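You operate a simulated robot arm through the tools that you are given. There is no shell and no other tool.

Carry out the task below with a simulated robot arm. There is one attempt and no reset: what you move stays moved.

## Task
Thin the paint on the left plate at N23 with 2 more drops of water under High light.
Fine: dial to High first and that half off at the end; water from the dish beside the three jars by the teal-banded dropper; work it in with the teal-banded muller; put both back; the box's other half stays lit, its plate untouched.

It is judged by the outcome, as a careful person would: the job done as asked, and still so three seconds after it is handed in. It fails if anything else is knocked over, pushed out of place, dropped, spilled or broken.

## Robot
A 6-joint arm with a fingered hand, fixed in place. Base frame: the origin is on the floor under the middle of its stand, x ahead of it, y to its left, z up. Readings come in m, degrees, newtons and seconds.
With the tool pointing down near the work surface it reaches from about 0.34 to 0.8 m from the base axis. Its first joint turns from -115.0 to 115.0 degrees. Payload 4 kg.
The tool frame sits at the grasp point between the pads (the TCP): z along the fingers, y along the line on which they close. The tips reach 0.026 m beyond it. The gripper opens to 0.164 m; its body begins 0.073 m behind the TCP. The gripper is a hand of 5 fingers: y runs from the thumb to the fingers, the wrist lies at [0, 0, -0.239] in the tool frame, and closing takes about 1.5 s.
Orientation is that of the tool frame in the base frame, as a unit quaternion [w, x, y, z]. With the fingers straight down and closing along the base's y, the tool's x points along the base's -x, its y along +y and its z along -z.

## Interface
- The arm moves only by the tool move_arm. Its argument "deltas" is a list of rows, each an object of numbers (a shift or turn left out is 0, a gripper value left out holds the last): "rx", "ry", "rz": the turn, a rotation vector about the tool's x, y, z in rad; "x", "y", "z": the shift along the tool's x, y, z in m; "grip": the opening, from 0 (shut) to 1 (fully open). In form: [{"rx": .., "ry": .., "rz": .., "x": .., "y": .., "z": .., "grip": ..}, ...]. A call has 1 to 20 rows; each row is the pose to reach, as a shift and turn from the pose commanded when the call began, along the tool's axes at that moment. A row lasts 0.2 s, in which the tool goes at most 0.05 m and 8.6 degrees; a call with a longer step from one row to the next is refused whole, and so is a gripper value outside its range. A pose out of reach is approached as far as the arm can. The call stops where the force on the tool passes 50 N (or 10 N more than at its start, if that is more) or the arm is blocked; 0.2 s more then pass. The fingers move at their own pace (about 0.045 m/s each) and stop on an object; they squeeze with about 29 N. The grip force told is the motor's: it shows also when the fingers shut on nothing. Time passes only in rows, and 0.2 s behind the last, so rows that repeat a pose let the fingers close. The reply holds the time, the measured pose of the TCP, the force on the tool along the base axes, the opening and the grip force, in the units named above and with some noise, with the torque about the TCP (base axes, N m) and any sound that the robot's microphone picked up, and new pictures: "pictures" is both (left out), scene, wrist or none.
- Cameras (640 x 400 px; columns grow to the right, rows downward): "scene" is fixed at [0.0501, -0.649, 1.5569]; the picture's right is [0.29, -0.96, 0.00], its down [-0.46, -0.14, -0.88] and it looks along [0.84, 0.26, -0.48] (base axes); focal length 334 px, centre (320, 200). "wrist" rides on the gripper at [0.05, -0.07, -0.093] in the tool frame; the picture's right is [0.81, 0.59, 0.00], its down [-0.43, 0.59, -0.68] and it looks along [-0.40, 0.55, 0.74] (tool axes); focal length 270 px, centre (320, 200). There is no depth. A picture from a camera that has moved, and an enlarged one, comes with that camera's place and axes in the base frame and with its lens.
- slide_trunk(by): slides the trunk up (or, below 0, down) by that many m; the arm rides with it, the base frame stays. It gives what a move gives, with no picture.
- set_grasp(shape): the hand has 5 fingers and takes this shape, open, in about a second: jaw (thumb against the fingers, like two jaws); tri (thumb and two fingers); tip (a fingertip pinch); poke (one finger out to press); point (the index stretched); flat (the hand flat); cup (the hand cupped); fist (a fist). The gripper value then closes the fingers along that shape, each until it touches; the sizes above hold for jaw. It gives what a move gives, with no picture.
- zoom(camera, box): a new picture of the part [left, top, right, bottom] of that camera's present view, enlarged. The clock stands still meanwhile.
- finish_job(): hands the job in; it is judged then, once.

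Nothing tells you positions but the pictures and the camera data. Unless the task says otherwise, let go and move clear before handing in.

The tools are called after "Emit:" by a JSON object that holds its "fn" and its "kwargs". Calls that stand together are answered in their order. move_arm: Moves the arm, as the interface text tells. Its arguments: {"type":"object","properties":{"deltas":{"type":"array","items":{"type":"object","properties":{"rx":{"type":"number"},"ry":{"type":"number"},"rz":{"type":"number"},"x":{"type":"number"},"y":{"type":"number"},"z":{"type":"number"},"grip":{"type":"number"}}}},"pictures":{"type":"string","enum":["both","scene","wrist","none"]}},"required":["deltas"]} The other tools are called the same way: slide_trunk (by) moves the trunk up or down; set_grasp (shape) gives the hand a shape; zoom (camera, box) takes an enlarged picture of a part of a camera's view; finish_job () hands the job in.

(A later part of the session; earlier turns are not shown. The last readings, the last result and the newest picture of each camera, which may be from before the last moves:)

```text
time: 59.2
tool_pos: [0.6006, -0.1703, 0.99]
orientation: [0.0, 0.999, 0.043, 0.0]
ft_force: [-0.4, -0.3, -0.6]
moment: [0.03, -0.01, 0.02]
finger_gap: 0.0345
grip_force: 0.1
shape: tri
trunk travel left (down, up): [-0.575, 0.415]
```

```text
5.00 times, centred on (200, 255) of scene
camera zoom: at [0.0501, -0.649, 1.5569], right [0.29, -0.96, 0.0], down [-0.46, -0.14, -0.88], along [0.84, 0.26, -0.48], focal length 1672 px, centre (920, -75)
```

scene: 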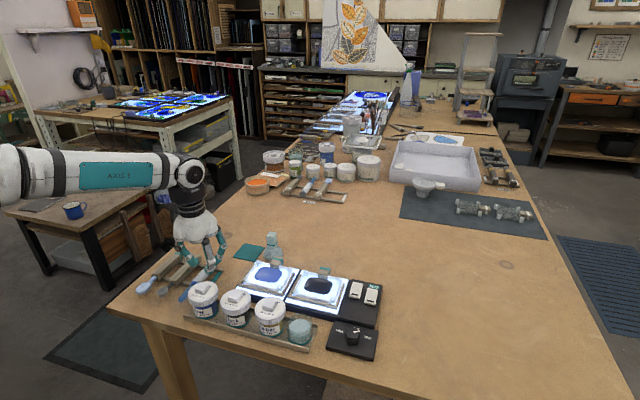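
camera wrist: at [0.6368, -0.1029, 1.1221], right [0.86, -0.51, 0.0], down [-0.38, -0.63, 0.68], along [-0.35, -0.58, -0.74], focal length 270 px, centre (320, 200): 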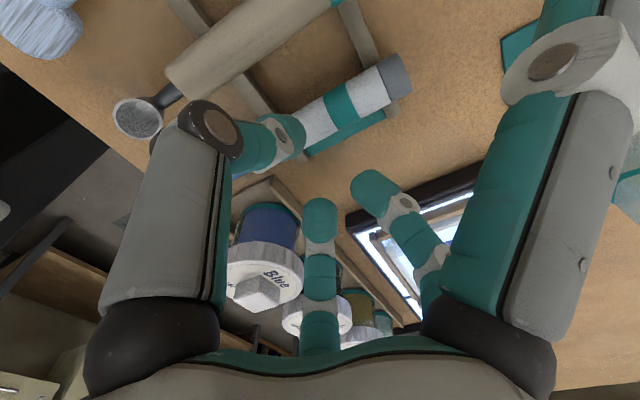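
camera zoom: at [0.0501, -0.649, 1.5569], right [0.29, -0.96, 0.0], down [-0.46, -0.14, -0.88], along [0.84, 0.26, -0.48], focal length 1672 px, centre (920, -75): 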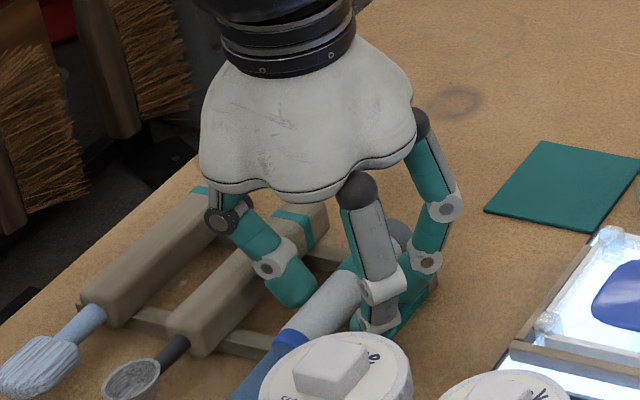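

Fingers straddle the barrel without touching anything. I'll close gently onto it.

Emit:
{"fn": "move_arm", "kwargs": {"deltas": [{"z": 0.002, "grip": 0.18}, {"z": 0.002, "grip": 0.15}, {"z": 0.002, "grip": 0.13}, {"z": 0.002, "grip": 0.12}, {"z": 0.002, "grip": 0.12}], "pictures": "none"}}

Emit:
{"fn": "zoom", "kwargs": {"camera": "wrist", "box": [220, 60, 420, 220]}}

```text
time: 60.4
tool_pos: [0.5994, -0.1687, 0.988]
orientation: [0.0, 0.999, 0.044, 0.0]
ft_force: [0.6, 0.8, 2.7]
moment: [0.02, 0.03, 0.03]
finger_gap: 0.0202
grip_force: 0.1
shape: tri
trunk travel left (down, up): [-0.575, 0.415]
```

```text
2.50 times, centred on (320, 140) of wrist
camera zoom: at [0.6428, -0.0953, 1.0811], right [0.86, -0.51, 0.0], down [-0.38, -0.63, 0.68], along [-0.35, -0.58, -0.74], focal length 676 px, centre (320, 350)
```

zoom: 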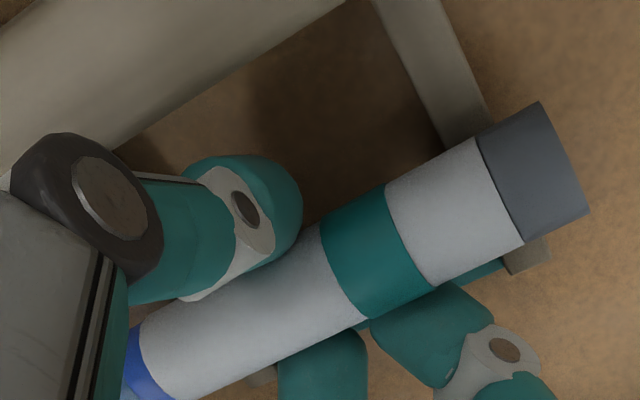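

Emit:
{"fn": "move_arm", "kwargs": {"deltas": [{"grip": 0.11}, {"grip": 0.1}, {"grip": 0.09}, {"grip": 0.09}], "pictures": "none"}}

Emit:
{"fn": "zoom", "kwargs": {"camera": "wrist", "box": [220, 60, 420, 220]}}

Emit:
{"fn": "zoom", "kwargs": {"camera": "scene", "box": [160, 215, 240, 295]}}

```text
time: 61.4
tool_pos: [0.599, -0.1695, 0.9877]
orientation: [0.001, 0.999, 0.043, 0.0]
ft_force: [0.6, 0.5, 0.3]
moment: [0.01, -0.02, 0.0]
finger_gap: 0.0189
grip_force: 29.4
shape: tri
trunk travel left (down, up): [-0.575, 0.415]
```

```text
2.50 times, centred on (320, 140) of wrist
camera zoom: at [0.6429, -0.0955, 1.0807], right [0.86, -0.51, 0.0], down [-0.38, -0.63, 0.68], along [-0.35, -0.58, -0.74], focal length 676 px, centre (320, 350)
```

zoom: 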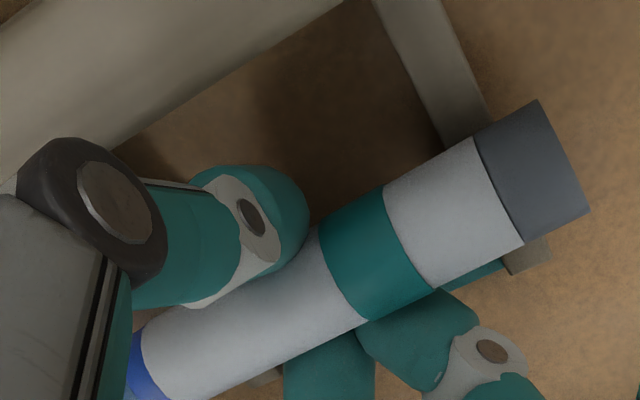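

```text
5.00 times, centred on (200, 255) of scene
camera zoom: at [0.0501, -0.649, 1.5569], right [0.29, -0.96, 0.0], down [-0.46, -0.14, -0.88], along [0.84, 0.26, -0.48], focal length 1672 px, centre (920, -75)
```

zoom: 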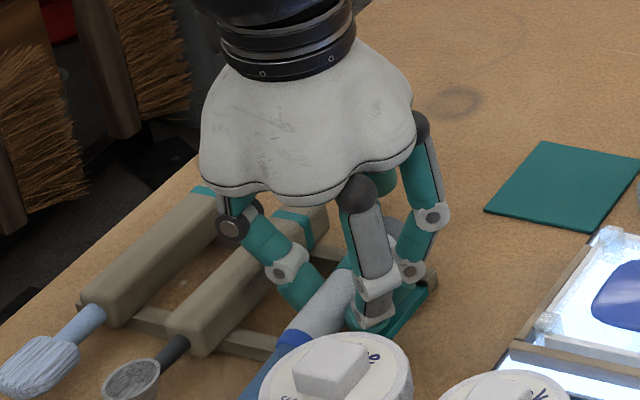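

The dropper is gripped (gap 18.9 mm, 29 N). Lifting straight up.

Emit:
{"fn": "move_arm", "kwargs": {"deltas": [{"z": -0.01}, {"z": -0.025}, {"z": -0.045}, {"z": -0.07}, {"z": -0.1}]}}

Emit:
{"fn": "zoom", "kwargs": {"camera": "scene", "box": [130, 175, 290, 305]}}

```text
time: 62.6
tool_pos: [0.5985, -0.1706, 1.0884]
orientation: [0.0, 0.999, 0.044, 0.0]
ft_force: [0.3, -0.2, -1.6]
moment: [0.0, 0.0, 0.0]
finger_gap: 0.0187
grip_force: 29.4
shape: tri
trunk travel left (down, up): [-0.575, 0.415]
camera wrist: at [0.6419, -0.0965, 1.1827], right [0.86, -0.51, 0.0], down [-0.38, -0.63, 0.68], along [-0.35, -0.58, -0.74], focal length 270 px, centre (320, 200)
```

scene: 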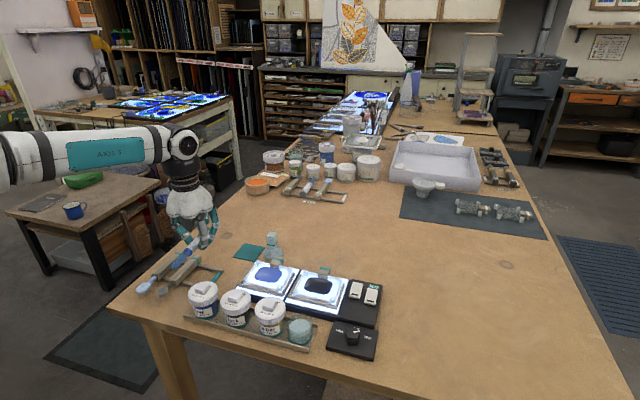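
wrist: 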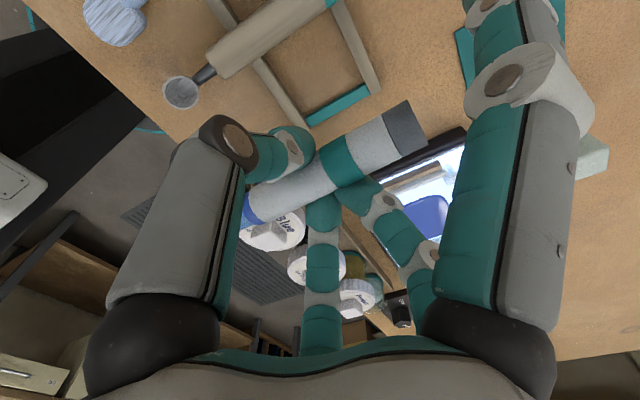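

```text
3.08 times, centred on (210, 240) of scene
camera zoom: at [0.0501, -0.649, 1.5569], right [0.29, -0.96, 0.0], down [-0.46, -0.14, -0.88], along [0.84, 0.26, -0.48], focal length 1029 px, centre (658, 77)
```

zoom: 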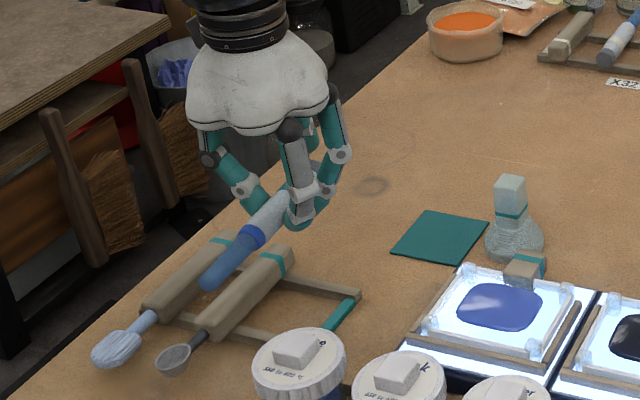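

The dropper is lifted cleanly. Next I'll tilt the hand forward so the nozzle points down, rising and backing off a little.

Emit:
{"fn": "move_arm", "kwargs": {"deltas": [{"ry": 0.13, "x": -0.009, "y": -0.001, "z": -0.012}, {"ry": 0.26, "x": -0.018, "y": -0.002, "z": -0.024}, {"ry": 0.39, "x": -0.027, "y": -0.003, "z": -0.036}, {"ry": 0.52, "x": -0.036, "y": -0.004, "z": -0.048}, {"ry": 0.65, "x": -0.045, "y": -0.004, "z": -0.06}, {"ry": 0.78, "x": -0.054, "y": -0.005, "z": -0.072}, {"ry": 0.91, "x": -0.063, "y": -0.006, "z": -0.08}, {"ry": 1.04, "x": -0.072, "y": -0.007, "z": -0.085}, {"ry": 1.17, "x": -0.081, "y": -0.007, "z": -0.09}, {"ry": 1.3, "x": -0.09, "y": -0.008, "z": -0.09}, {"ry": 1.43, "x": -0.1, "y": -0.009, "z": -0.09}]}}

```text
time: 65.0
tool_pos: [0.5075, -0.1767, 1.1732]
orientation: [-0.028, 0.754, 0.033, 0.656]
ft_force: [-0.4, 0.5, 0.0]
moment: [0.01, 0.02, 0.02]
finger_gap: 0.0187
grip_force: 29.2
shape: tri
out of reach, approached as far as the arm can: row 9, 10, 11
trunk travel left (down, up): [-0.575, 0.415]
camera wrist: at [0.4143, -0.1147, 1.2358], right [0.16, -0.58, 0.8], down [-0.68, -0.66, -0.33], along [0.72, -0.49, -0.5], focal length 270 px, centre (320, 200)
```

scene: 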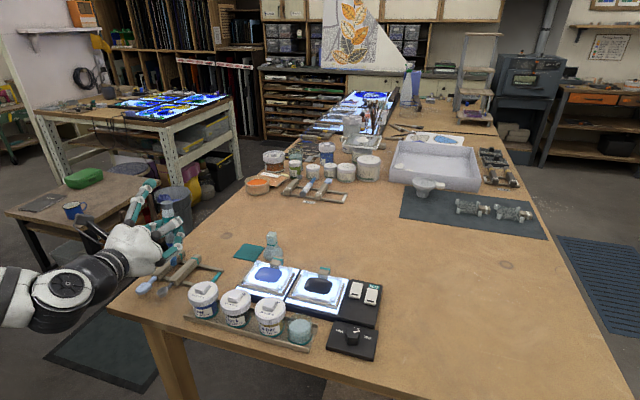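
wrist: 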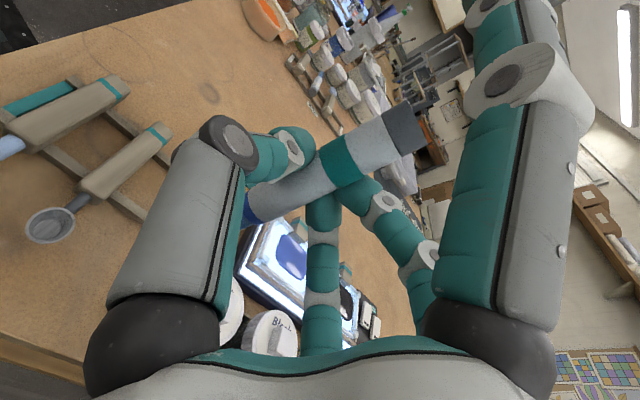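

The dropper is now nearly vertical, nozzle down. I'll raise it slightly and carry it over to above the dish.

Emit:
{"fn": "move_arm", "kwargs": {"deltas": [{"x": 0.02, "z": -0.003}, {"x": 0.0396, "z": -0.0056}, {"x": 0.039, "y": 0.038, "z": -0.011}, {"x": 0.038, "y": 0.076, "z": -0.016}, {"x": 0.037, "y": 0.114, "z": -0.021}, {"x": 0.0365, "y": 0.152, "z": -0.026}, {"x": 0.036, "y": 0.19, "z": -0.031}, {"x": 0.035, "y": 0.228, "z": -0.036}, {"x": 0.034, "y": 0.266, "z": -0.041}, {"x": 0.0335, "y": 0.305, "z": -0.0466}]}}

Emit:
{"fn": "zoom", "kwargs": {"camera": "scene", "box": [200, 230, 360, 370]}}

```text
time: 67.2
tool_pos: [0.4928, -0.4836, 1.2115]
orientation: [-0.03, 0.755, 0.034, 0.655]
ft_force: [-0.2, 0.0, -1.0]
moment: [0.0, 0.0, 0.04]
finger_gap: 0.0188
grip_force: 29.2
shape: tri
out of reach, approached as far as the arm can: row 1, 2
trunk travel left (down, up): [-0.575, 0.415]
camera wrist: at [0.4002, -0.4223, 1.2752], right [0.17, -0.58, 0.8], down [-0.68, -0.66, -0.33], along [0.72, -0.49, -0.5], focal length 270 px, centre (320, 200)
```

scene: 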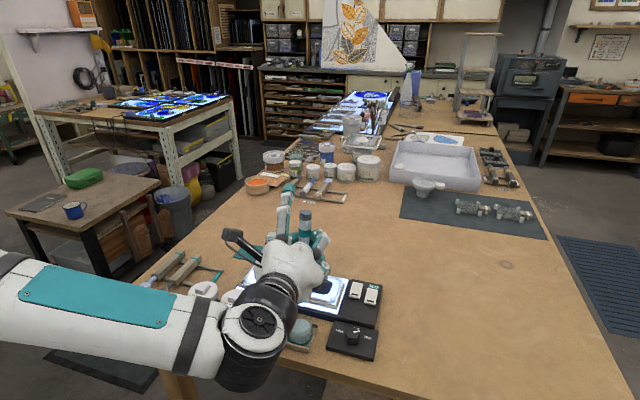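
wrist: 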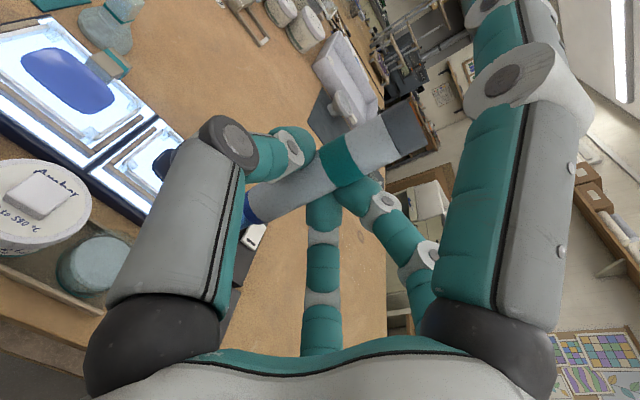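

```text
2.86 times, centred on (280, 300) of scene
camera zoom: at [0.0501, -0.649, 1.5569], right [0.29, -0.96, 0.0], down [-0.46, -0.14, -0.88], along [0.84, 0.26, -0.48], focal length 955 px, centre (434, -86)
```

zoom: 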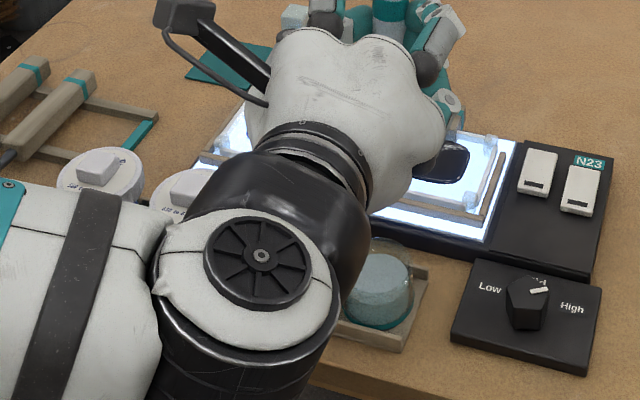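

The arm blocks part of the scene view, so I'll zoom the wrist camera on the dish and nozzle to line them up.

Emit:
{"fn": "zoom", "kwargs": {"camera": "wrist", "box": [0, 180, 160, 320]}}

Emit:
{"fn": "zoom", "kwargs": {"camera": "wrist", "box": [160, 120, 320, 280]}}

Emit:
{"fn": "zoom", "kwargs": {"camera": "scene", "box": [250, 270, 350, 360]}}

```text
2.86 times, centred on (80, 250) of wrist
camera zoom: at [0.4002, -0.4223, 1.2752], right [0.17, -0.58, 0.8], down [-0.68, -0.66, -0.33], along [0.72, -0.49, -0.5], focal length 772 px, centre (1006, 57)
```

zoom: 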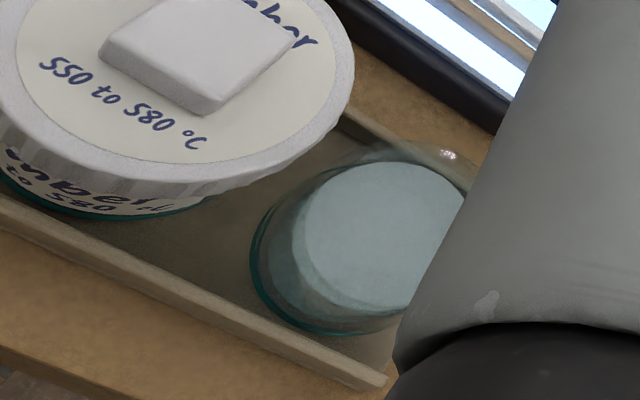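

```text
2.50 times, centred on (240, 200) of wrist
camera zoom: at [0.4002, -0.4223, 1.2752], right [0.17, -0.58, 0.8], down [-0.68, -0.66, -0.33], along [0.72, -0.49, -0.5], focal length 676 px, centre (520, 200)
```

zoom: 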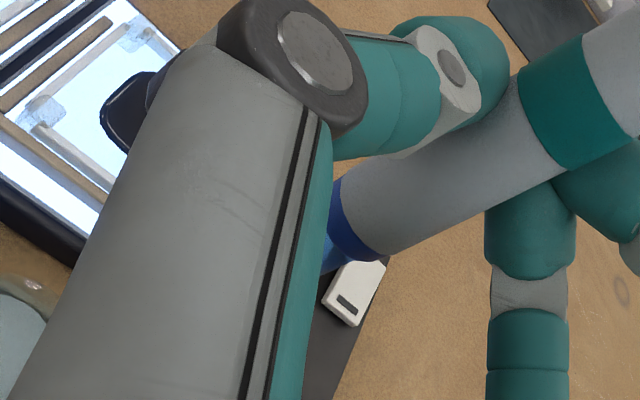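

```text
4.44 times, centred on (300, 315) of scene
camera zoom: at [0.0501, -0.649, 1.5569], right [0.29, -0.96, 0.0], down [-0.46, -0.14, -0.88], along [0.84, 0.26, -0.48], focal length 1486 px, centre (409, -311)
```

zoom: 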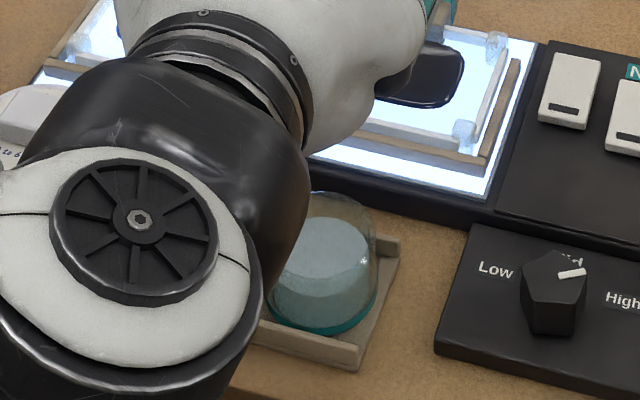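

Combining views, the water surface is centred at about (0.504,-0.467) at z≈0.984, with the rim about 14 mm higher. I'll lower the nozzle to just above the rim and check.

Emit:
{"fn": "move_arm", "kwargs": {"deltas": [{"x": -0.022, "y": 0.0003, "z": 0.005}, {"x": -0.045, "y": 0.0006, "z": 0.01}, {"x": -0.067, "y": 0.0009, "z": 0.015}, {"x": -0.0897, "y": 0.0012, "z": 0.0201}]}}

Emit:
{"fn": "zoom", "kwargs": {"camera": "scene", "box": [240, 250, 380, 360]}}

Emit:
{"fn": "zoom", "kwargs": {"camera": "wrist", "box": [0, 160, 160, 320]}}

```text
time: 68.2
tool_pos: [0.4978, -0.4847, 1.1202]
orientation: [-0.028, 0.754, 0.032, 0.655]
ft_force: [0.8, -0.2, -1.2]
moment: [-0.01, 0.02, 0.01]
finger_gap: 0.0188
grip_force: 29.7
shape: tri
trunk travel left (down, up): [-0.575, 0.415]
camera wrist: at [0.4063, -0.4223, 1.1834], right [0.16, -0.58, 0.8], down [-0.68, -0.66, -0.33], along [0.72, -0.49, -0.5], focal length 270 px, centre (320, 200)
```

scene: 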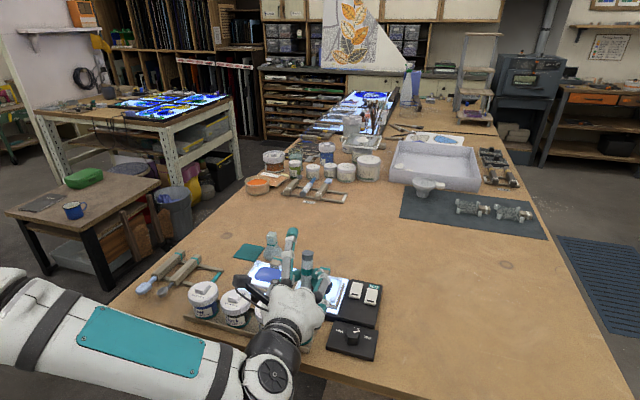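
wrist: 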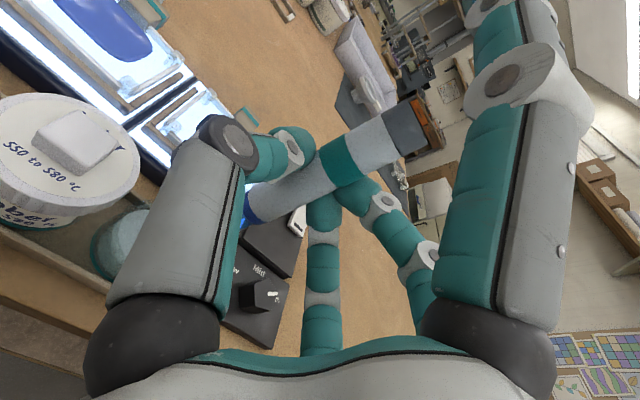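

```text
3.64 times, centred on (310, 305) of scene
camera zoom: at [0.0501, -0.649, 1.5569], right [0.29, -0.96, 0.0], down [-0.46, -0.14, -0.88], along [0.84, 0.26, -0.48], focal length 1216 px, centre (356, -182)
```

zoom: 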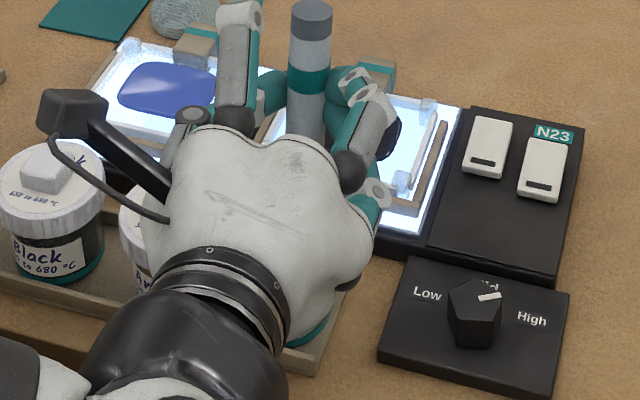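

```text
2.50 times, centred on (80, 240) of wrist
camera zoom: at [0.4063, -0.4223, 1.1834], right [0.16, -0.58, 0.8], down [-0.68, -0.66, -0.33], along [0.72, -0.49, -0.5], focal length 676 px, centre (920, 100)
```

zoom: 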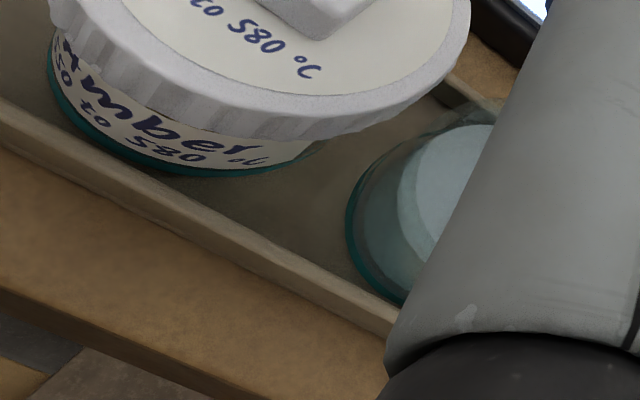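

The predicted cap position matches the picture within a few pixels, so I trust the nozzle position, just above the dish. I'll lower the tip about 8 mm into the water while watching the force.

Emit:
{"fn": "move_arm", "kwargs": {"deltas": [{"x": -0.012, "y": -0.0005, "z": 0.002}, {"x": -0.024, "y": -0.001, "z": 0.0045}, {"x": -0.036, "y": -0.0014, "z": 0.0066}, {"x": -0.045, "y": -0.0016, "z": 0.0083}, {"x": -0.0512, "y": -0.0018, "z": 0.0094}]}}

Emit:
{"fn": "zoom", "kwargs": {"camera": "scene", "box": [240, 250, 380, 360]}}

Emit:
{"fn": "zoom", "kwargs": {"camera": "wrist", "box": [0, 160, 160, 320]}}

```text
time: 69.4
tool_pos: [0.4992, -0.4813, 1.0751]
orientation: [-0.027, 0.752, 0.035, 0.658]
ft_force: [-6.0, -3.1, 34.1]
moment: [0.63, 0.94, 0.2]
finger_gap: 0.0189
grip_force: 29.2
shape: tri
trunk travel left (down, up): [-0.575, 0.415]
camera wrist: at [0.4061, -0.4196, 1.137], right [0.16, -0.57, 0.81], down [-0.67, -0.66, -0.34], along [0.72, -0.49, -0.49], focal length 270 px, centre (320, 200)
```

scene: 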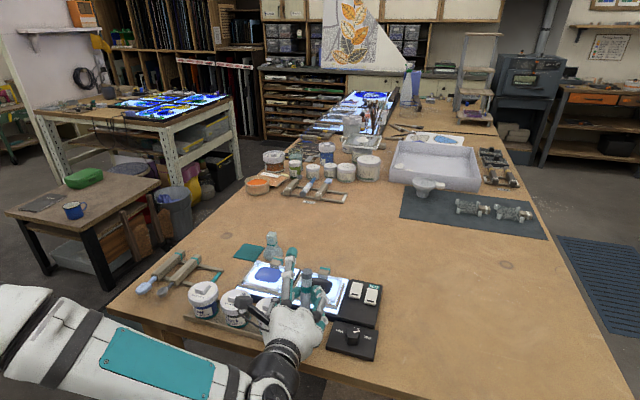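
wrist: 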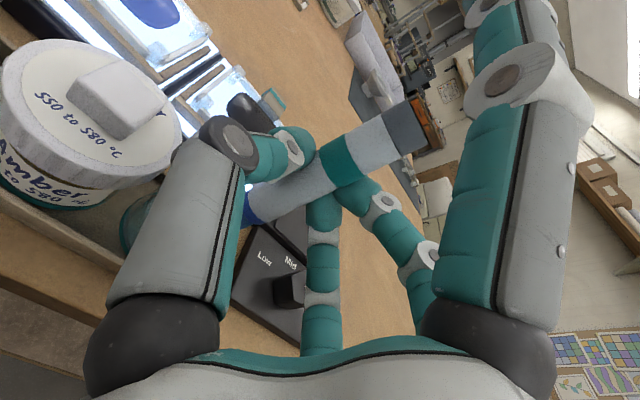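

```text
3.64 times, centred on (310, 305) of scene
camera zoom: at [0.0501, -0.649, 1.5569], right [0.29, -0.96, 0.0], down [-0.46, -0.14, -0.88], along [0.84, 0.26, -0.48], focal length 1216 px, centre (356, -182)
```

zoom: 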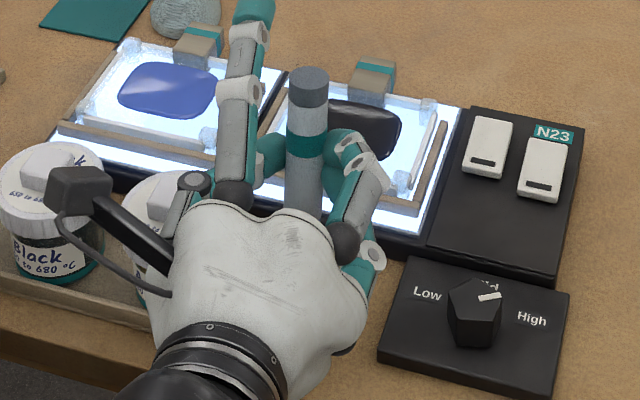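

```text
2.50 times, centred on (80, 240) of wrist
camera zoom: at [0.4061, -0.4196, 1.137], right [0.16, -0.57, 0.81], down [-0.67, -0.66, -0.34], along [0.72, -0.49, -0.49], focal length 676 px, centre (920, 100)
```

zoom: 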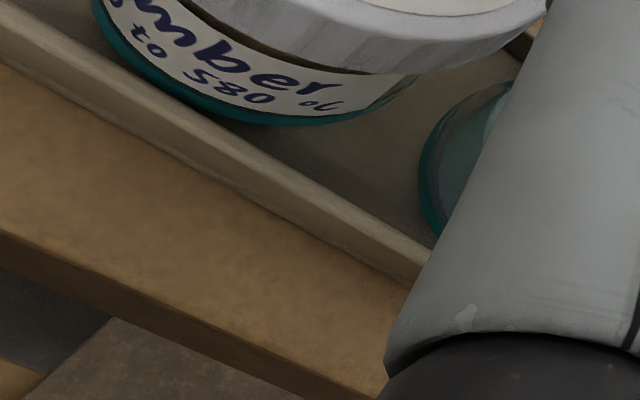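

There's 34 N of upward contact force with the tip at about the water level, so something resists. I'll back off upward right away and take a clear look at the dish.

Emit:
{"fn": "move_arm", "kwargs": {"deltas": [{"x": 0.012, "z": -0.002}, {"x": 0.03, "z": -0.005}, {"x": 0.06, "z": -0.009}, {"x": 0.09, "z": -0.013}, {"x": 0.11, "z": -0.016, "y": -0.03}, {"x": 0.12, "z": -0.018, "y": -0.07}, {"x": 0.12, "z": -0.02, "y": -0.11}]}}

Emit:
{"fn": "zoom", "kwargs": {"camera": "scene", "box": [275, 305, 325, 355]}}

Emit:
{"fn": "zoom", "kwargs": {"camera": "scene", "box": [200, 230, 340, 360]}}

```text
time: 71.0
tool_pos: [0.4898, -0.3718, 1.1879]
orientation: [-0.029, 0.754, 0.033, 0.655]
ft_force: [-0.4, -0.9, -1.9]
moment: [0.01, 0.0, 0.01]
finger_gap: 0.0188
grip_force: 29.0
shape: tri
trunk travel left (down, up): [-0.575, 0.415]
camera wrist: at [0.3978, -0.3105, 1.2514], right [0.16, -0.58, 0.8], down [-0.68, -0.66, -0.33], along [0.72, -0.49, -0.5], focal length 270 px, centre (320, 200)
```

scene: 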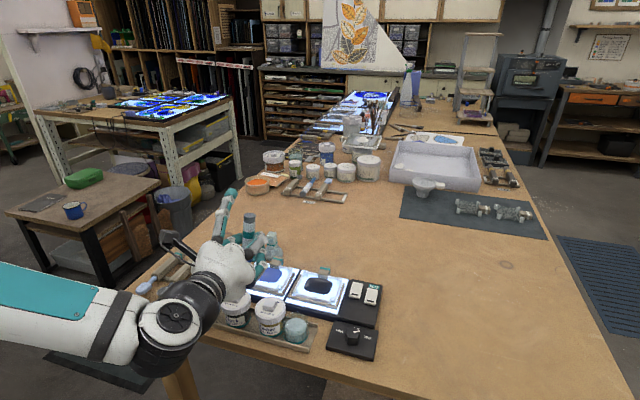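
wrist: 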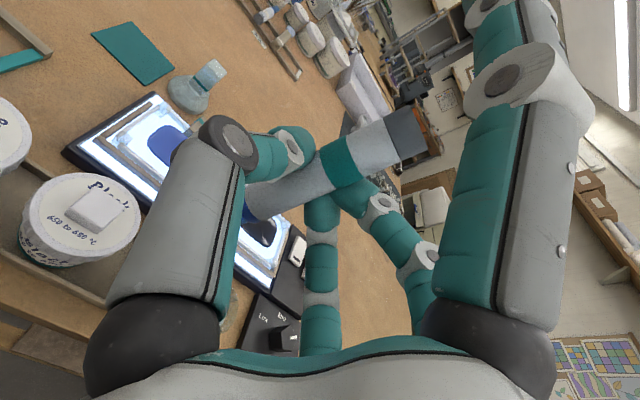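

```text
8.00 times, centred on (300, 330) of scene
camera zoom: at [0.0501, -0.649, 1.5569], right [0.29, -0.96, 0.0], down [-0.46, -0.14, -0.88], along [0.84, 0.26, -0.48], focal length 2675 px, centre (480, -840)
```

zoom: 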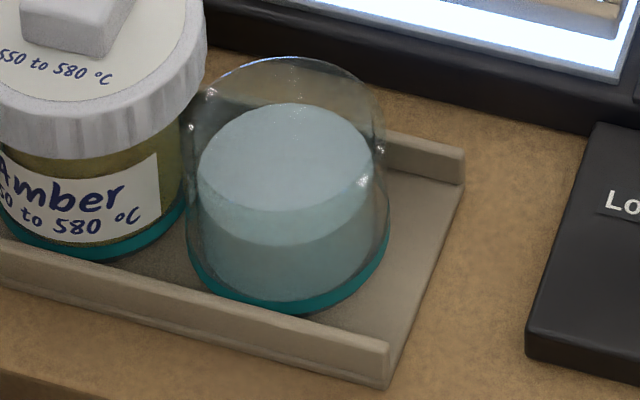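

```text
3.08 times, centred on (270, 295) of scene
camera zoom: at [0.0501, -0.649, 1.5569], right [0.29, -0.96, 0.0], down [-0.46, -0.14, -0.88], along [0.84, 0.26, -0.48], focal length 1029 px, centre (474, -92)
```

zoom: 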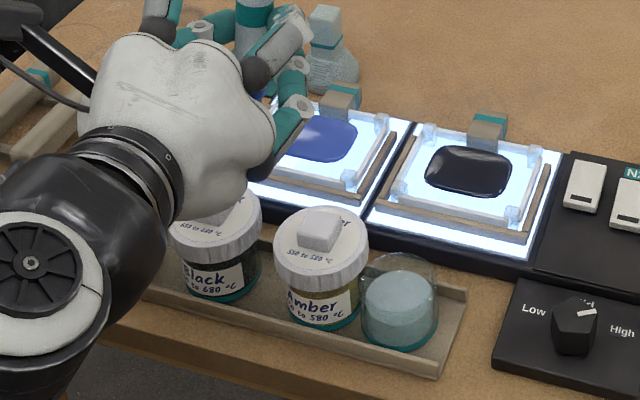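

The dish is an open cup, but comparing pictures it seems to have slid about 9 mm toward the Amber jar from that contact. I need to understand why before trying again, so I'll check how the dropper sits in the hand.

Emit:
{"fn": "zoom", "kwargs": {"camera": "wrist", "box": [160, 120, 320, 280]}}

Emit:
{"fn": "zoom", "kwargs": {"camera": "wrist", "box": [300, 80, 460, 240]}}

Emit:
{"fn": "zoom", "kwargs": {"camera": "scene", "box": [200, 180, 290, 270]}}

```text
2.50 times, centred on (240, 200) of wrist
camera zoom: at [0.3978, -0.3105, 1.2514], right [0.16, -0.58, 0.8], down [-0.68, -0.66, -0.33], along [0.72, -0.49, -0.5], focal length 676 px, centre (520, 200)
```

zoom: 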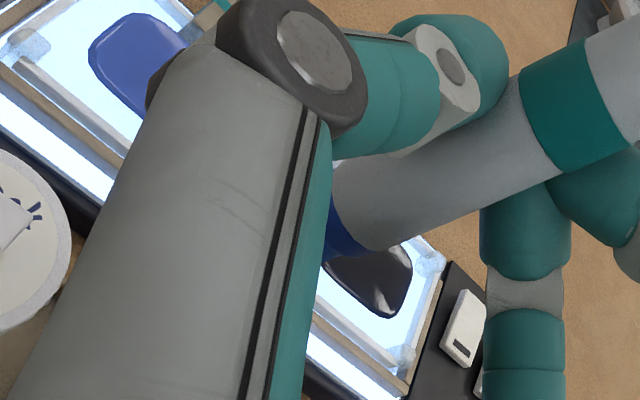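

```text
2.50 times, centred on (380, 160) of wrist
camera zoom: at [0.3978, -0.3105, 1.2514], right [0.16, -0.58, 0.8], down [-0.68, -0.66, -0.33], along [0.72, -0.49, -0.5], focal length 676 px, centre (170, 300)
```

zoom: 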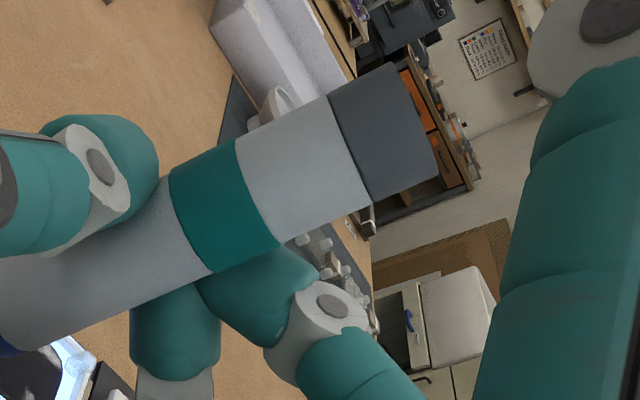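

```text
4.44 times, centred on (245, 225) of scene
camera zoom: at [0.0501, -0.649, 1.5569], right [0.29, -0.96, 0.0], down [-0.46, -0.14, -0.88], along [0.84, 0.26, -0.48], focal length 1486 px, centre (653, 89)
```

zoom: 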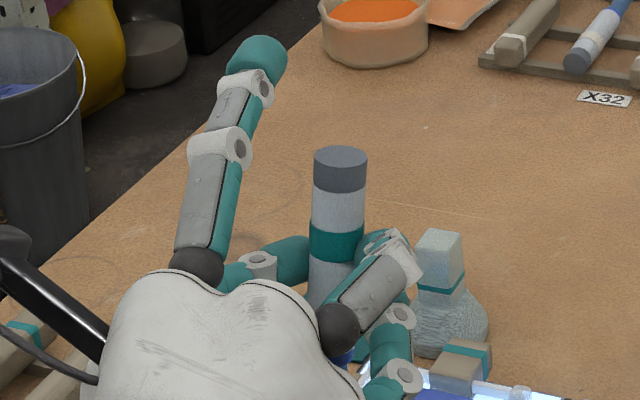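

The barrel view differs slightly from before, so I want to see the nozzle itself. I'll rotate the hand about the vertical, well above everything, so the scene camera can see it.

Emit:
{"fn": "move_arm", "kwargs": {"deltas": [{"x": 0.002, "y": 0.011, "z": 0.0064, "rx": -0.13, "rz": 0.018}, {"x": 0.004, "y": 0.021, "z": 0.0128, "rx": -0.26, "rz": 0.036}, {"x": 0.006, "y": 0.032, "z": 0.019, "rx": -0.39, "rz": 0.055}, {"x": 0.008, "y": 0.043, "z": 0.0255, "rx": -0.52, "rz": 0.073}, {"x": 0.0107, "y": 0.053, "z": 0.032, "rx": -0.65, "rz": 0.091}, {"x": 0.0128, "y": 0.064, "z": 0.038, "rx": -0.78, "rz": 0.11}, {"x": 0.015, "y": 0.075, "z": 0.045, "rx": -0.91, "rz": 0.128}, {"x": 0.0171, "y": 0.0852, "z": 0.051, "rx": -1.038, "rz": 0.146}]}}

Emit:
{"fn": "zoom", "kwargs": {"camera": "scene", "box": [240, 180, 400, 300]}}

```text
time: 72.8
tool_pos: [0.5151, -0.4622, 1.207]
orientation: [0.233, 0.707, -0.273, 0.609]
ft_force: [-0.1, 0.1, -0.8]
moment: [0.02, 0.0, -0.01]
finger_gap: 0.0186
grip_force: 29.5
shape: tri
out of reach, approached as far as the arm can: row 6, 7, 8
trunk travel left (down, up): [-0.575, 0.415]
camera wrist: at [0.4963, -0.3536, 1.2708], right [-0.3, -0.52, 0.8], down [-0.94, 0.05, -0.33], along [0.13, -0.85, -0.51], focal length 270 px, centre (320, 200)
```

scene: 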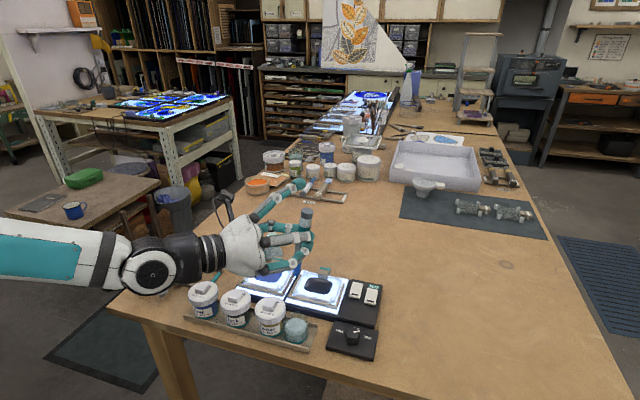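
wrist: 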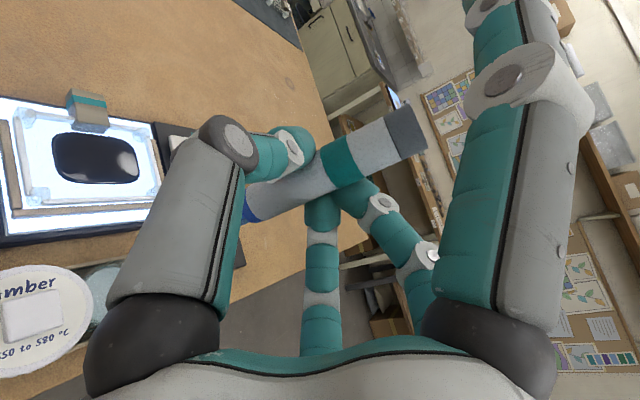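

```text
3.33 times, centred on (320, 240) of scene
camera zoom: at [0.0501, -0.649, 1.5569], right [0.29, -0.96, 0.0], down [-0.46, -0.14, -0.88], along [0.84, 0.26, -0.48], focal length 1115 px, centre (320, 67)
```

zoom: 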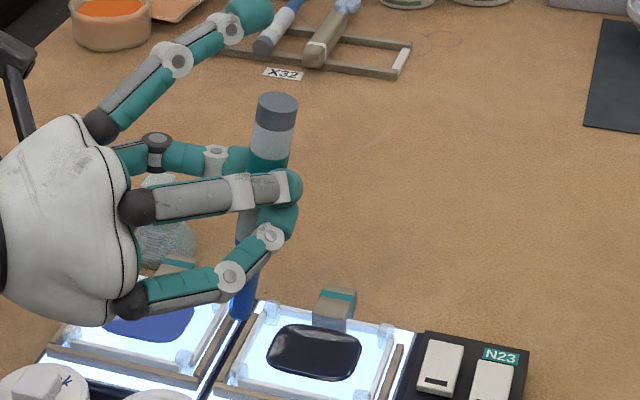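

From the side, the dropper is vertical and its nozzle tip is within about 5 mm of where I computed. Let me zoom in on the dish and tray again.

Emit:
{"fn": "zoom", "kwargs": {"camera": "scene", "box": [250, 300, 330, 350]}}

Emit:
{"fn": "zoom", "kwargs": {"camera": "wrist", "box": [0, 240, 130, 360]}}

Emit:
{"fn": "zoom", "kwargs": {"camera": "scene", "box": [285, 235, 325, 275]}}

```text
8.00 times, centred on (290, 325) of scene
camera zoom: at [0.0501, -0.649, 1.5569], right [0.29, -0.96, 0.0], down [-0.46, -0.14, -0.88], along [0.84, 0.26, -0.48], focal length 2675 px, centre (560, -800)
```

zoom: 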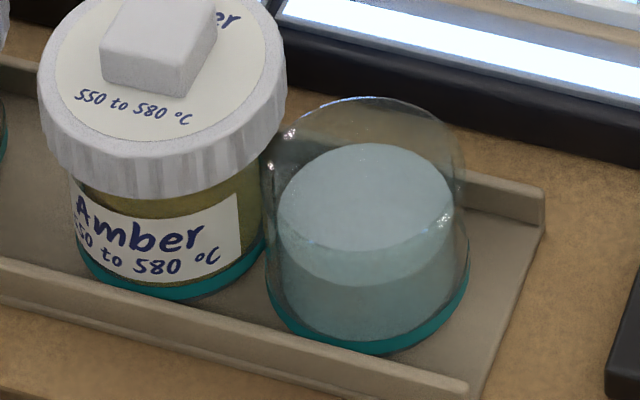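

```text
3.33 times, centred on (65, 300) of wrist
camera zoom: at [0.4963, -0.3536, 1.2708], right [-0.3, -0.52, 0.8], down [-0.94, 0.05, -0.33], along [0.13, -0.85, -0.51], focal length 901 px, centre (1170, -133)
```

zoom: 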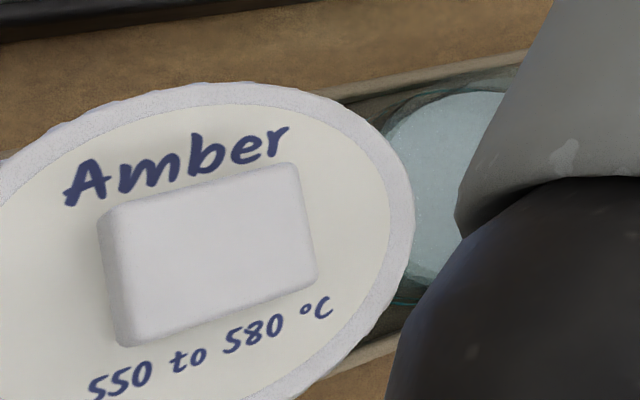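

```text
10.00 times, centred on (305, 255) of scene
camera zoom: at [0.0501, -0.649, 1.5569], right [0.29, -0.96, 0.0], down [-0.46, -0.14, -0.88], along [0.84, 0.26, -0.48], focal length 3344 px, centre (470, -350)
```

zoom: 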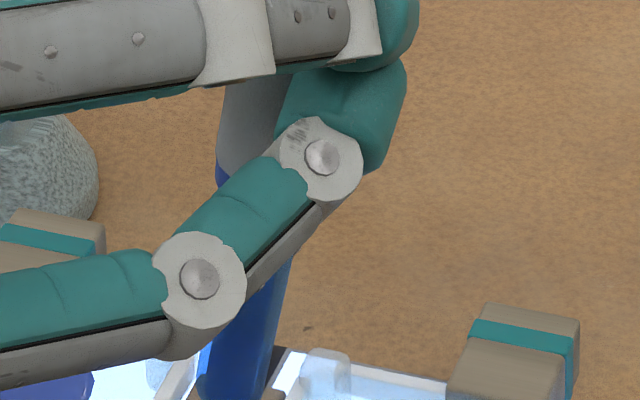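

Reviewing the forces, the nozzle most likely met the water surface, which behaves as solid, and buckled sideways, sliding the dish about 1 cm. I'll re-orient with the nozzle truly vertical, return above the dish, and approach in tiny steps with light contact only.

Emit:
{"fn": "move_arm", "kwargs": {"deltas": [{"rx": 0.123, "ry": 0.007, "rz": -0.033, "y": 0.002}, {"rx": 0.246, "ry": 0.014, "rz": -0.065, "y": 0.005}, {"rx": 0.369, "ry": 0.021, "rz": -0.098, "y": 0.007}, {"rx": 0.491, "ry": 0.028, "rz": -0.13, "y": 0.01}, {"rx": 0.614, "ry": 0.035, "rz": -0.163, "y": 0.012}, {"rx": 0.737, "ry": 0.0415, "rz": -0.1954, "y": 0.0139}, {"rx": 0.737, "ry": 0.0415, "rz": -0.1954, "x": -0.03, "y": 0.0139, "z": 0.001}, {"rx": 0.737, "ry": 0.0415, "rz": -0.1954, "x": -0.055, "y": 0.0139, "z": 0.002}, {"rx": 0.737, "ry": 0.0415, "rz": -0.1954, "x": -0.0773, "y": 0.0139, "z": 0.0031}]}}

Emit:
{"fn": "zoom", "kwargs": {"camera": "wrist", "box": [0, 160, 240, 340]}}

Emit:
{"fn": "zoom", "kwargs": {"camera": "scene", "box": [240, 240, 380, 360]}}

```text
time: 74.8
tool_pos: [0.4991, -0.4679, 1.133]
orientation: [0.024, 0.754, 0.039, 0.656]
ft_force: [-0.7, -0.7, -1.1]
moment: [-0.01, 0.02, 0.02]
finger_gap: 0.0189
grip_force: 28.3
shape: tri
trunk travel left (down, up): [-0.575, 0.415]
camera wrist: at [0.4107, -0.3957, 1.1888], right [0.12, -0.51, 0.85], down [-0.71, -0.64, -0.28], along [0.69, -0.57, -0.45], focal length 270 px, centre (320, 200)
```

scene: 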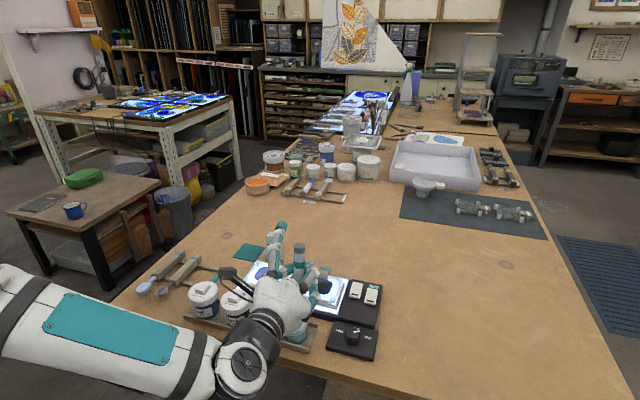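
wrist: 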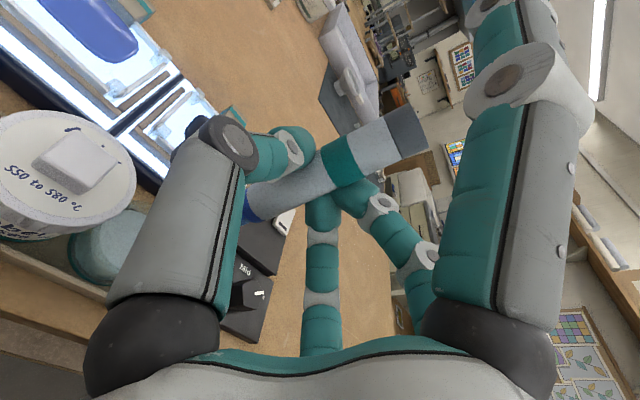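

```text
2.22 times, centred on (120, 250) of wrist
camera zoom: at [0.4107, -0.3957, 1.1888], right [0.12, -0.51, 0.85], down [-0.71, -0.64, -0.28], along [0.69, -0.57, -0.45], focal length 601 px, centre (764, 89)
```

zoom: 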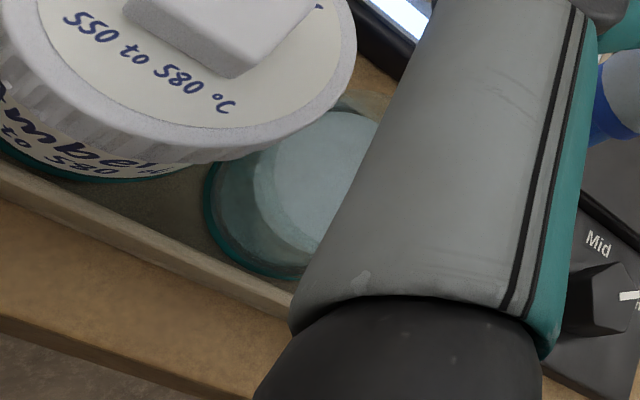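

```text
3.33 times, centred on (310, 300) of scene
camera zoom: at [0.0501, -0.649, 1.5569], right [0.29, -0.96, 0.0], down [-0.46, -0.14, -0.88], along [0.84, 0.26, -0.48], focal length 1115 px, centre (353, -133)
```

zoom: 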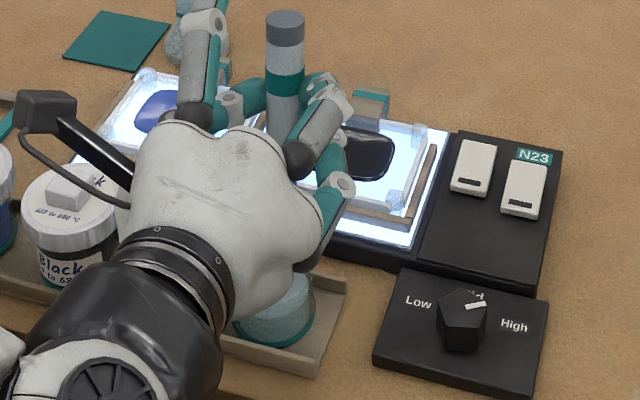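

The nozzle is vertical and about 10 mm toward -y of the dish centre, well inside the cup. I'll lower it to about 1 cm above the water first.

Emit:
{"fn": "move_arm", "kwargs": {"deltas": [{"x": -0.0125, "y": -0.0011, "z": 0.0018}, {"x": -0.025, "y": -0.0022, "z": 0.0035}, {"x": -0.0375, "y": -0.0033, "z": 0.0053}, {"x": -0.0405, "y": -0.0036, "z": 0.0057}], "pictures": "none"}}

Emit:
{"fn": "move_arm", "kwargs": {"deltas": [{"x": -0.002, "y": -0.0002, "z": 0.0003}, {"x": -0.004, "y": -0.0004, "z": 0.0006}], "pictures": "none"}}

Emit:
{"fn": "move_arm", "kwargs": {"deltas": [{"x": -0.002, "y": -0.0002, "z": 0.0003}], "pictures": "none"}}

```text
time: 75.8
tool_pos: [0.4987, -0.4673, 1.0913]
orientation: [0.025, 0.753, 0.038, 0.657]
ft_force: [0.4, 0.2, -1.4]
moment: [0.0, -0.01, 0.0]
finger_gap: 0.0188
grip_force: 29.1
shape: tri
trunk travel left (down, up): [-0.575, 0.415]
```

```text
time: 76.4
tool_pos: [0.499, -0.4659, 1.0863]
orientation: [0.024, 0.753, 0.038, 0.656]
ft_force: [0.0, 0.1, 0.7]
moment: [0.01, -0.01, -0.01]
finger_gap: 0.0189
grip_force: 29.0
shape: tri
trunk travel left (down, up): [-0.575, 0.415]
```

```text
time: 76.8
tool_pos: [0.4974, -0.4648, 1.0865]
orientation: [0.026, 0.752, 0.039, 0.657]
ft_force: [-0.1, -0.6, 5.0]
moment: [0.02, 0.11, -0.02]
finger_gap: 0.0189
grip_force: 28.9
shape: tri
trunk travel left (down, up): [-0.575, 0.415]
```

Light contact (5 N) confirms the surface with the tip at about z≈0.99. Now I'll relax the grip in small steps to see whether the barrel draws water, watching the grip force.

Emit:
{"fn": "move_arm", "kwargs": {"deltas": [{"x": 0.001, "grip": 0.108}, {"x": 0.001, "grip": 0.108}], "pictures": "none"}}

Emit:
{"fn": "move_arm", "kwargs": {"deltas": [{"grip": 0.112}, {"grip": 0.112}], "pictures": "none"}}

Emit:
{"fn": "move_arm", "kwargs": {"deltas": [{"grip": 0.114}, {"grip": 0.114}], "pictures": "none"}}

```text
time: 77.4
tool_pos: [0.4996, -0.4655, 1.0849]
orientation: [0.024, 0.753, 0.039, 0.656]
ft_force: [2.1, -1.7, 1.8]
moment: [-0.03, -0.12, -0.04]
finger_gap: 0.0186
grip_force: 29.1
shape: tri
trunk travel left (down, up): [-0.575, 0.415]
```

```text
time: 78.0
tool_pos: [0.498, -0.4661, 1.0849]
orientation: [0.025, 0.753, 0.038, 0.656]
ft_force: [1.9, -0.6, 0.9]
moment: [-0.05, -0.19, -0.05]
finger_gap: 0.0187
grip_force: 28.5
shape: tri
trunk travel left (down, up): [-0.575, 0.415]
```

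```text
time: 78.6
tool_pos: [0.4993, -0.4662, 1.0854]
orientation: [0.024, 0.753, 0.039, 0.656]
ft_force: [2.4, -1.9, 0.7]
moment: [-0.13, -0.24, -0.03]
finger_gap: 0.0187
grip_force: 0.1
shape: tri
trunk travel left (down, up): [-0.575, 0.415]
```

Emit:
{"fn": "zoom", "kwargs": {"camera": "wrist", "box": [160, 80, 440, 280]}}

Emit:
{"fn": "zoom", "kwargs": {"camera": "scene", "box": [250, 230, 370, 340]}}

```text
2.00 times, centred on (300, 180) of wrist
camera zoom: at [0.4105, -0.3939, 1.1419], right [0.13, -0.51, 0.85], down [-0.72, -0.64, -0.28], along [0.69, -0.57, -0.45], focal length 541 px, centre (360, 240)
```

zoom: 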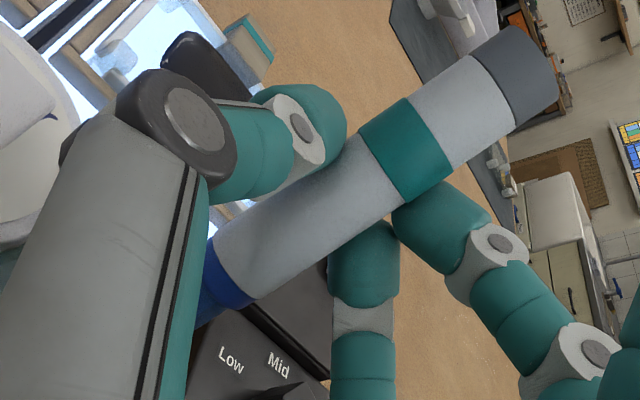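

```text
3.64 times, centred on (310, 285) of scene
camera zoom: at [0.0501, -0.649, 1.5569], right [0.29, -0.96, 0.0], down [-0.46, -0.14, -0.88], along [0.84, 0.26, -0.48], focal length 1216 px, centre (356, -109)
```

zoom: 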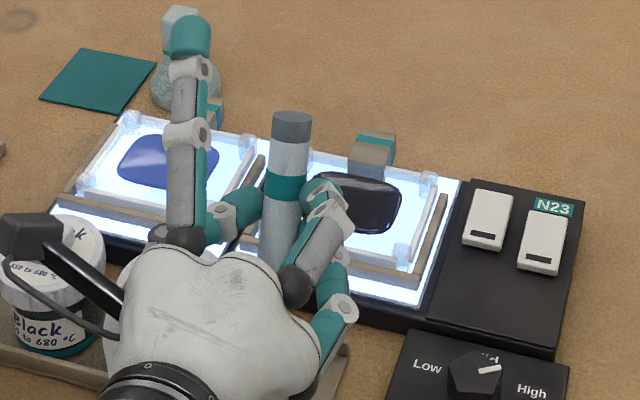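

Relaxing drops the grip force to zero, and the dropper pivoted about 11° in the fingers while touching the surface. I'll regrip it now and listen for any reaction.

Emit:
{"fn": "move_arm", "kwargs": {"deltas": [{"grip": 0.09}, {"grip": 0.09}, {"grip": 0.09}], "pictures": "none"}}

Emit:
{"fn": "move_arm", "kwargs": {"deltas": [{"x": 0.01, "y": 0.0009, "z": -0.0014}, {"x": 0.025, "y": 0.0022, "z": -0.0035}, {"x": 0.045, "y": 0.004, "z": -0.0063}, {"x": 0.065, "y": 0.0057, "z": -0.009}]}}

Emit:
{"fn": "zoom", "kwargs": {"camera": "wrist", "box": [160, 80, 440, 280]}}

```text
time: 79.4
tool_pos: [0.4999, -0.4668, 1.0859]
orientation: [0.024, 0.753, 0.038, 0.657]
ft_force: [3.1, -1.4, 1.5]
moment: [-0.16, -0.24, -0.01]
finger_gap: 0.018
grip_force: 29.3
shape: tri
trunk travel left (down, up): [-0.575, 0.415]
```

```text
time: 80.4
tool_pos: [0.4987, -0.4658, 1.1523]
orientation: [0.024, 0.754, 0.039, 0.655]
ft_force: [0.2, 0.1, -1.2]
moment: [0.0, 0.01, 0.02]
finger_gap: 0.0182
grip_force: 29.0
shape: tri
trunk travel left (down, up): [-0.575, 0.415]
camera wrist: at [0.4099, -0.3934, 1.2078], right [0.13, -0.51, 0.85], down [-0.72, -0.64, -0.28], along [0.69, -0.57, -0.45], focal length 270 px, centre (320, 200)
```

scene: 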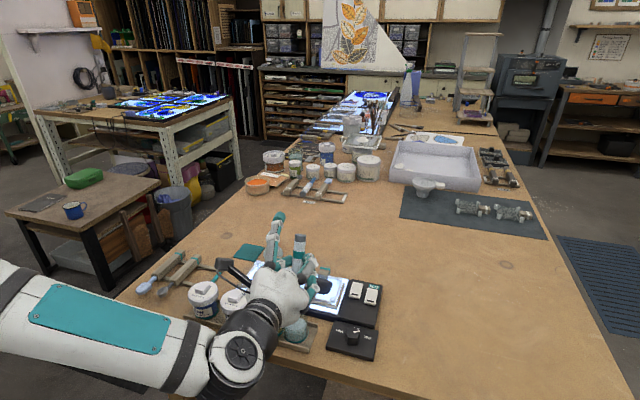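
wrist: 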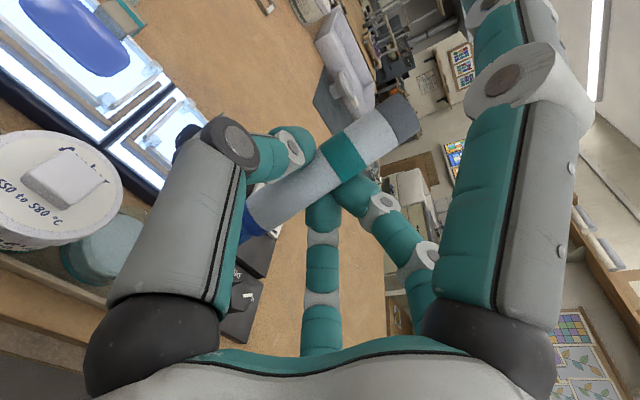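

```text
2.00 times, centred on (300, 180) of wrist
camera zoom: at [0.4099, -0.3934, 1.2078], right [0.13, -0.51, 0.85], down [-0.72, -0.64, -0.28], along [0.69, -0.57, -0.45], focal length 541 px, centre (360, 240)
```

zoom: 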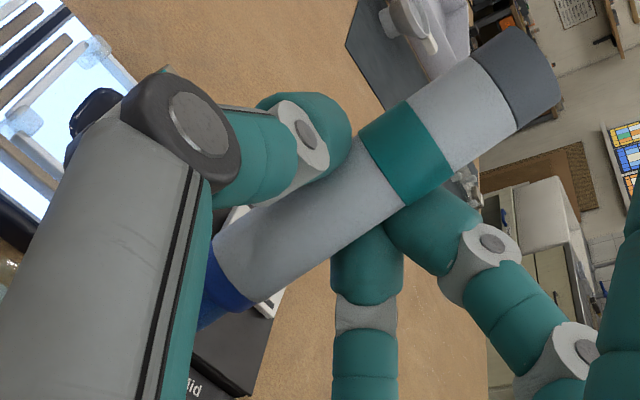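

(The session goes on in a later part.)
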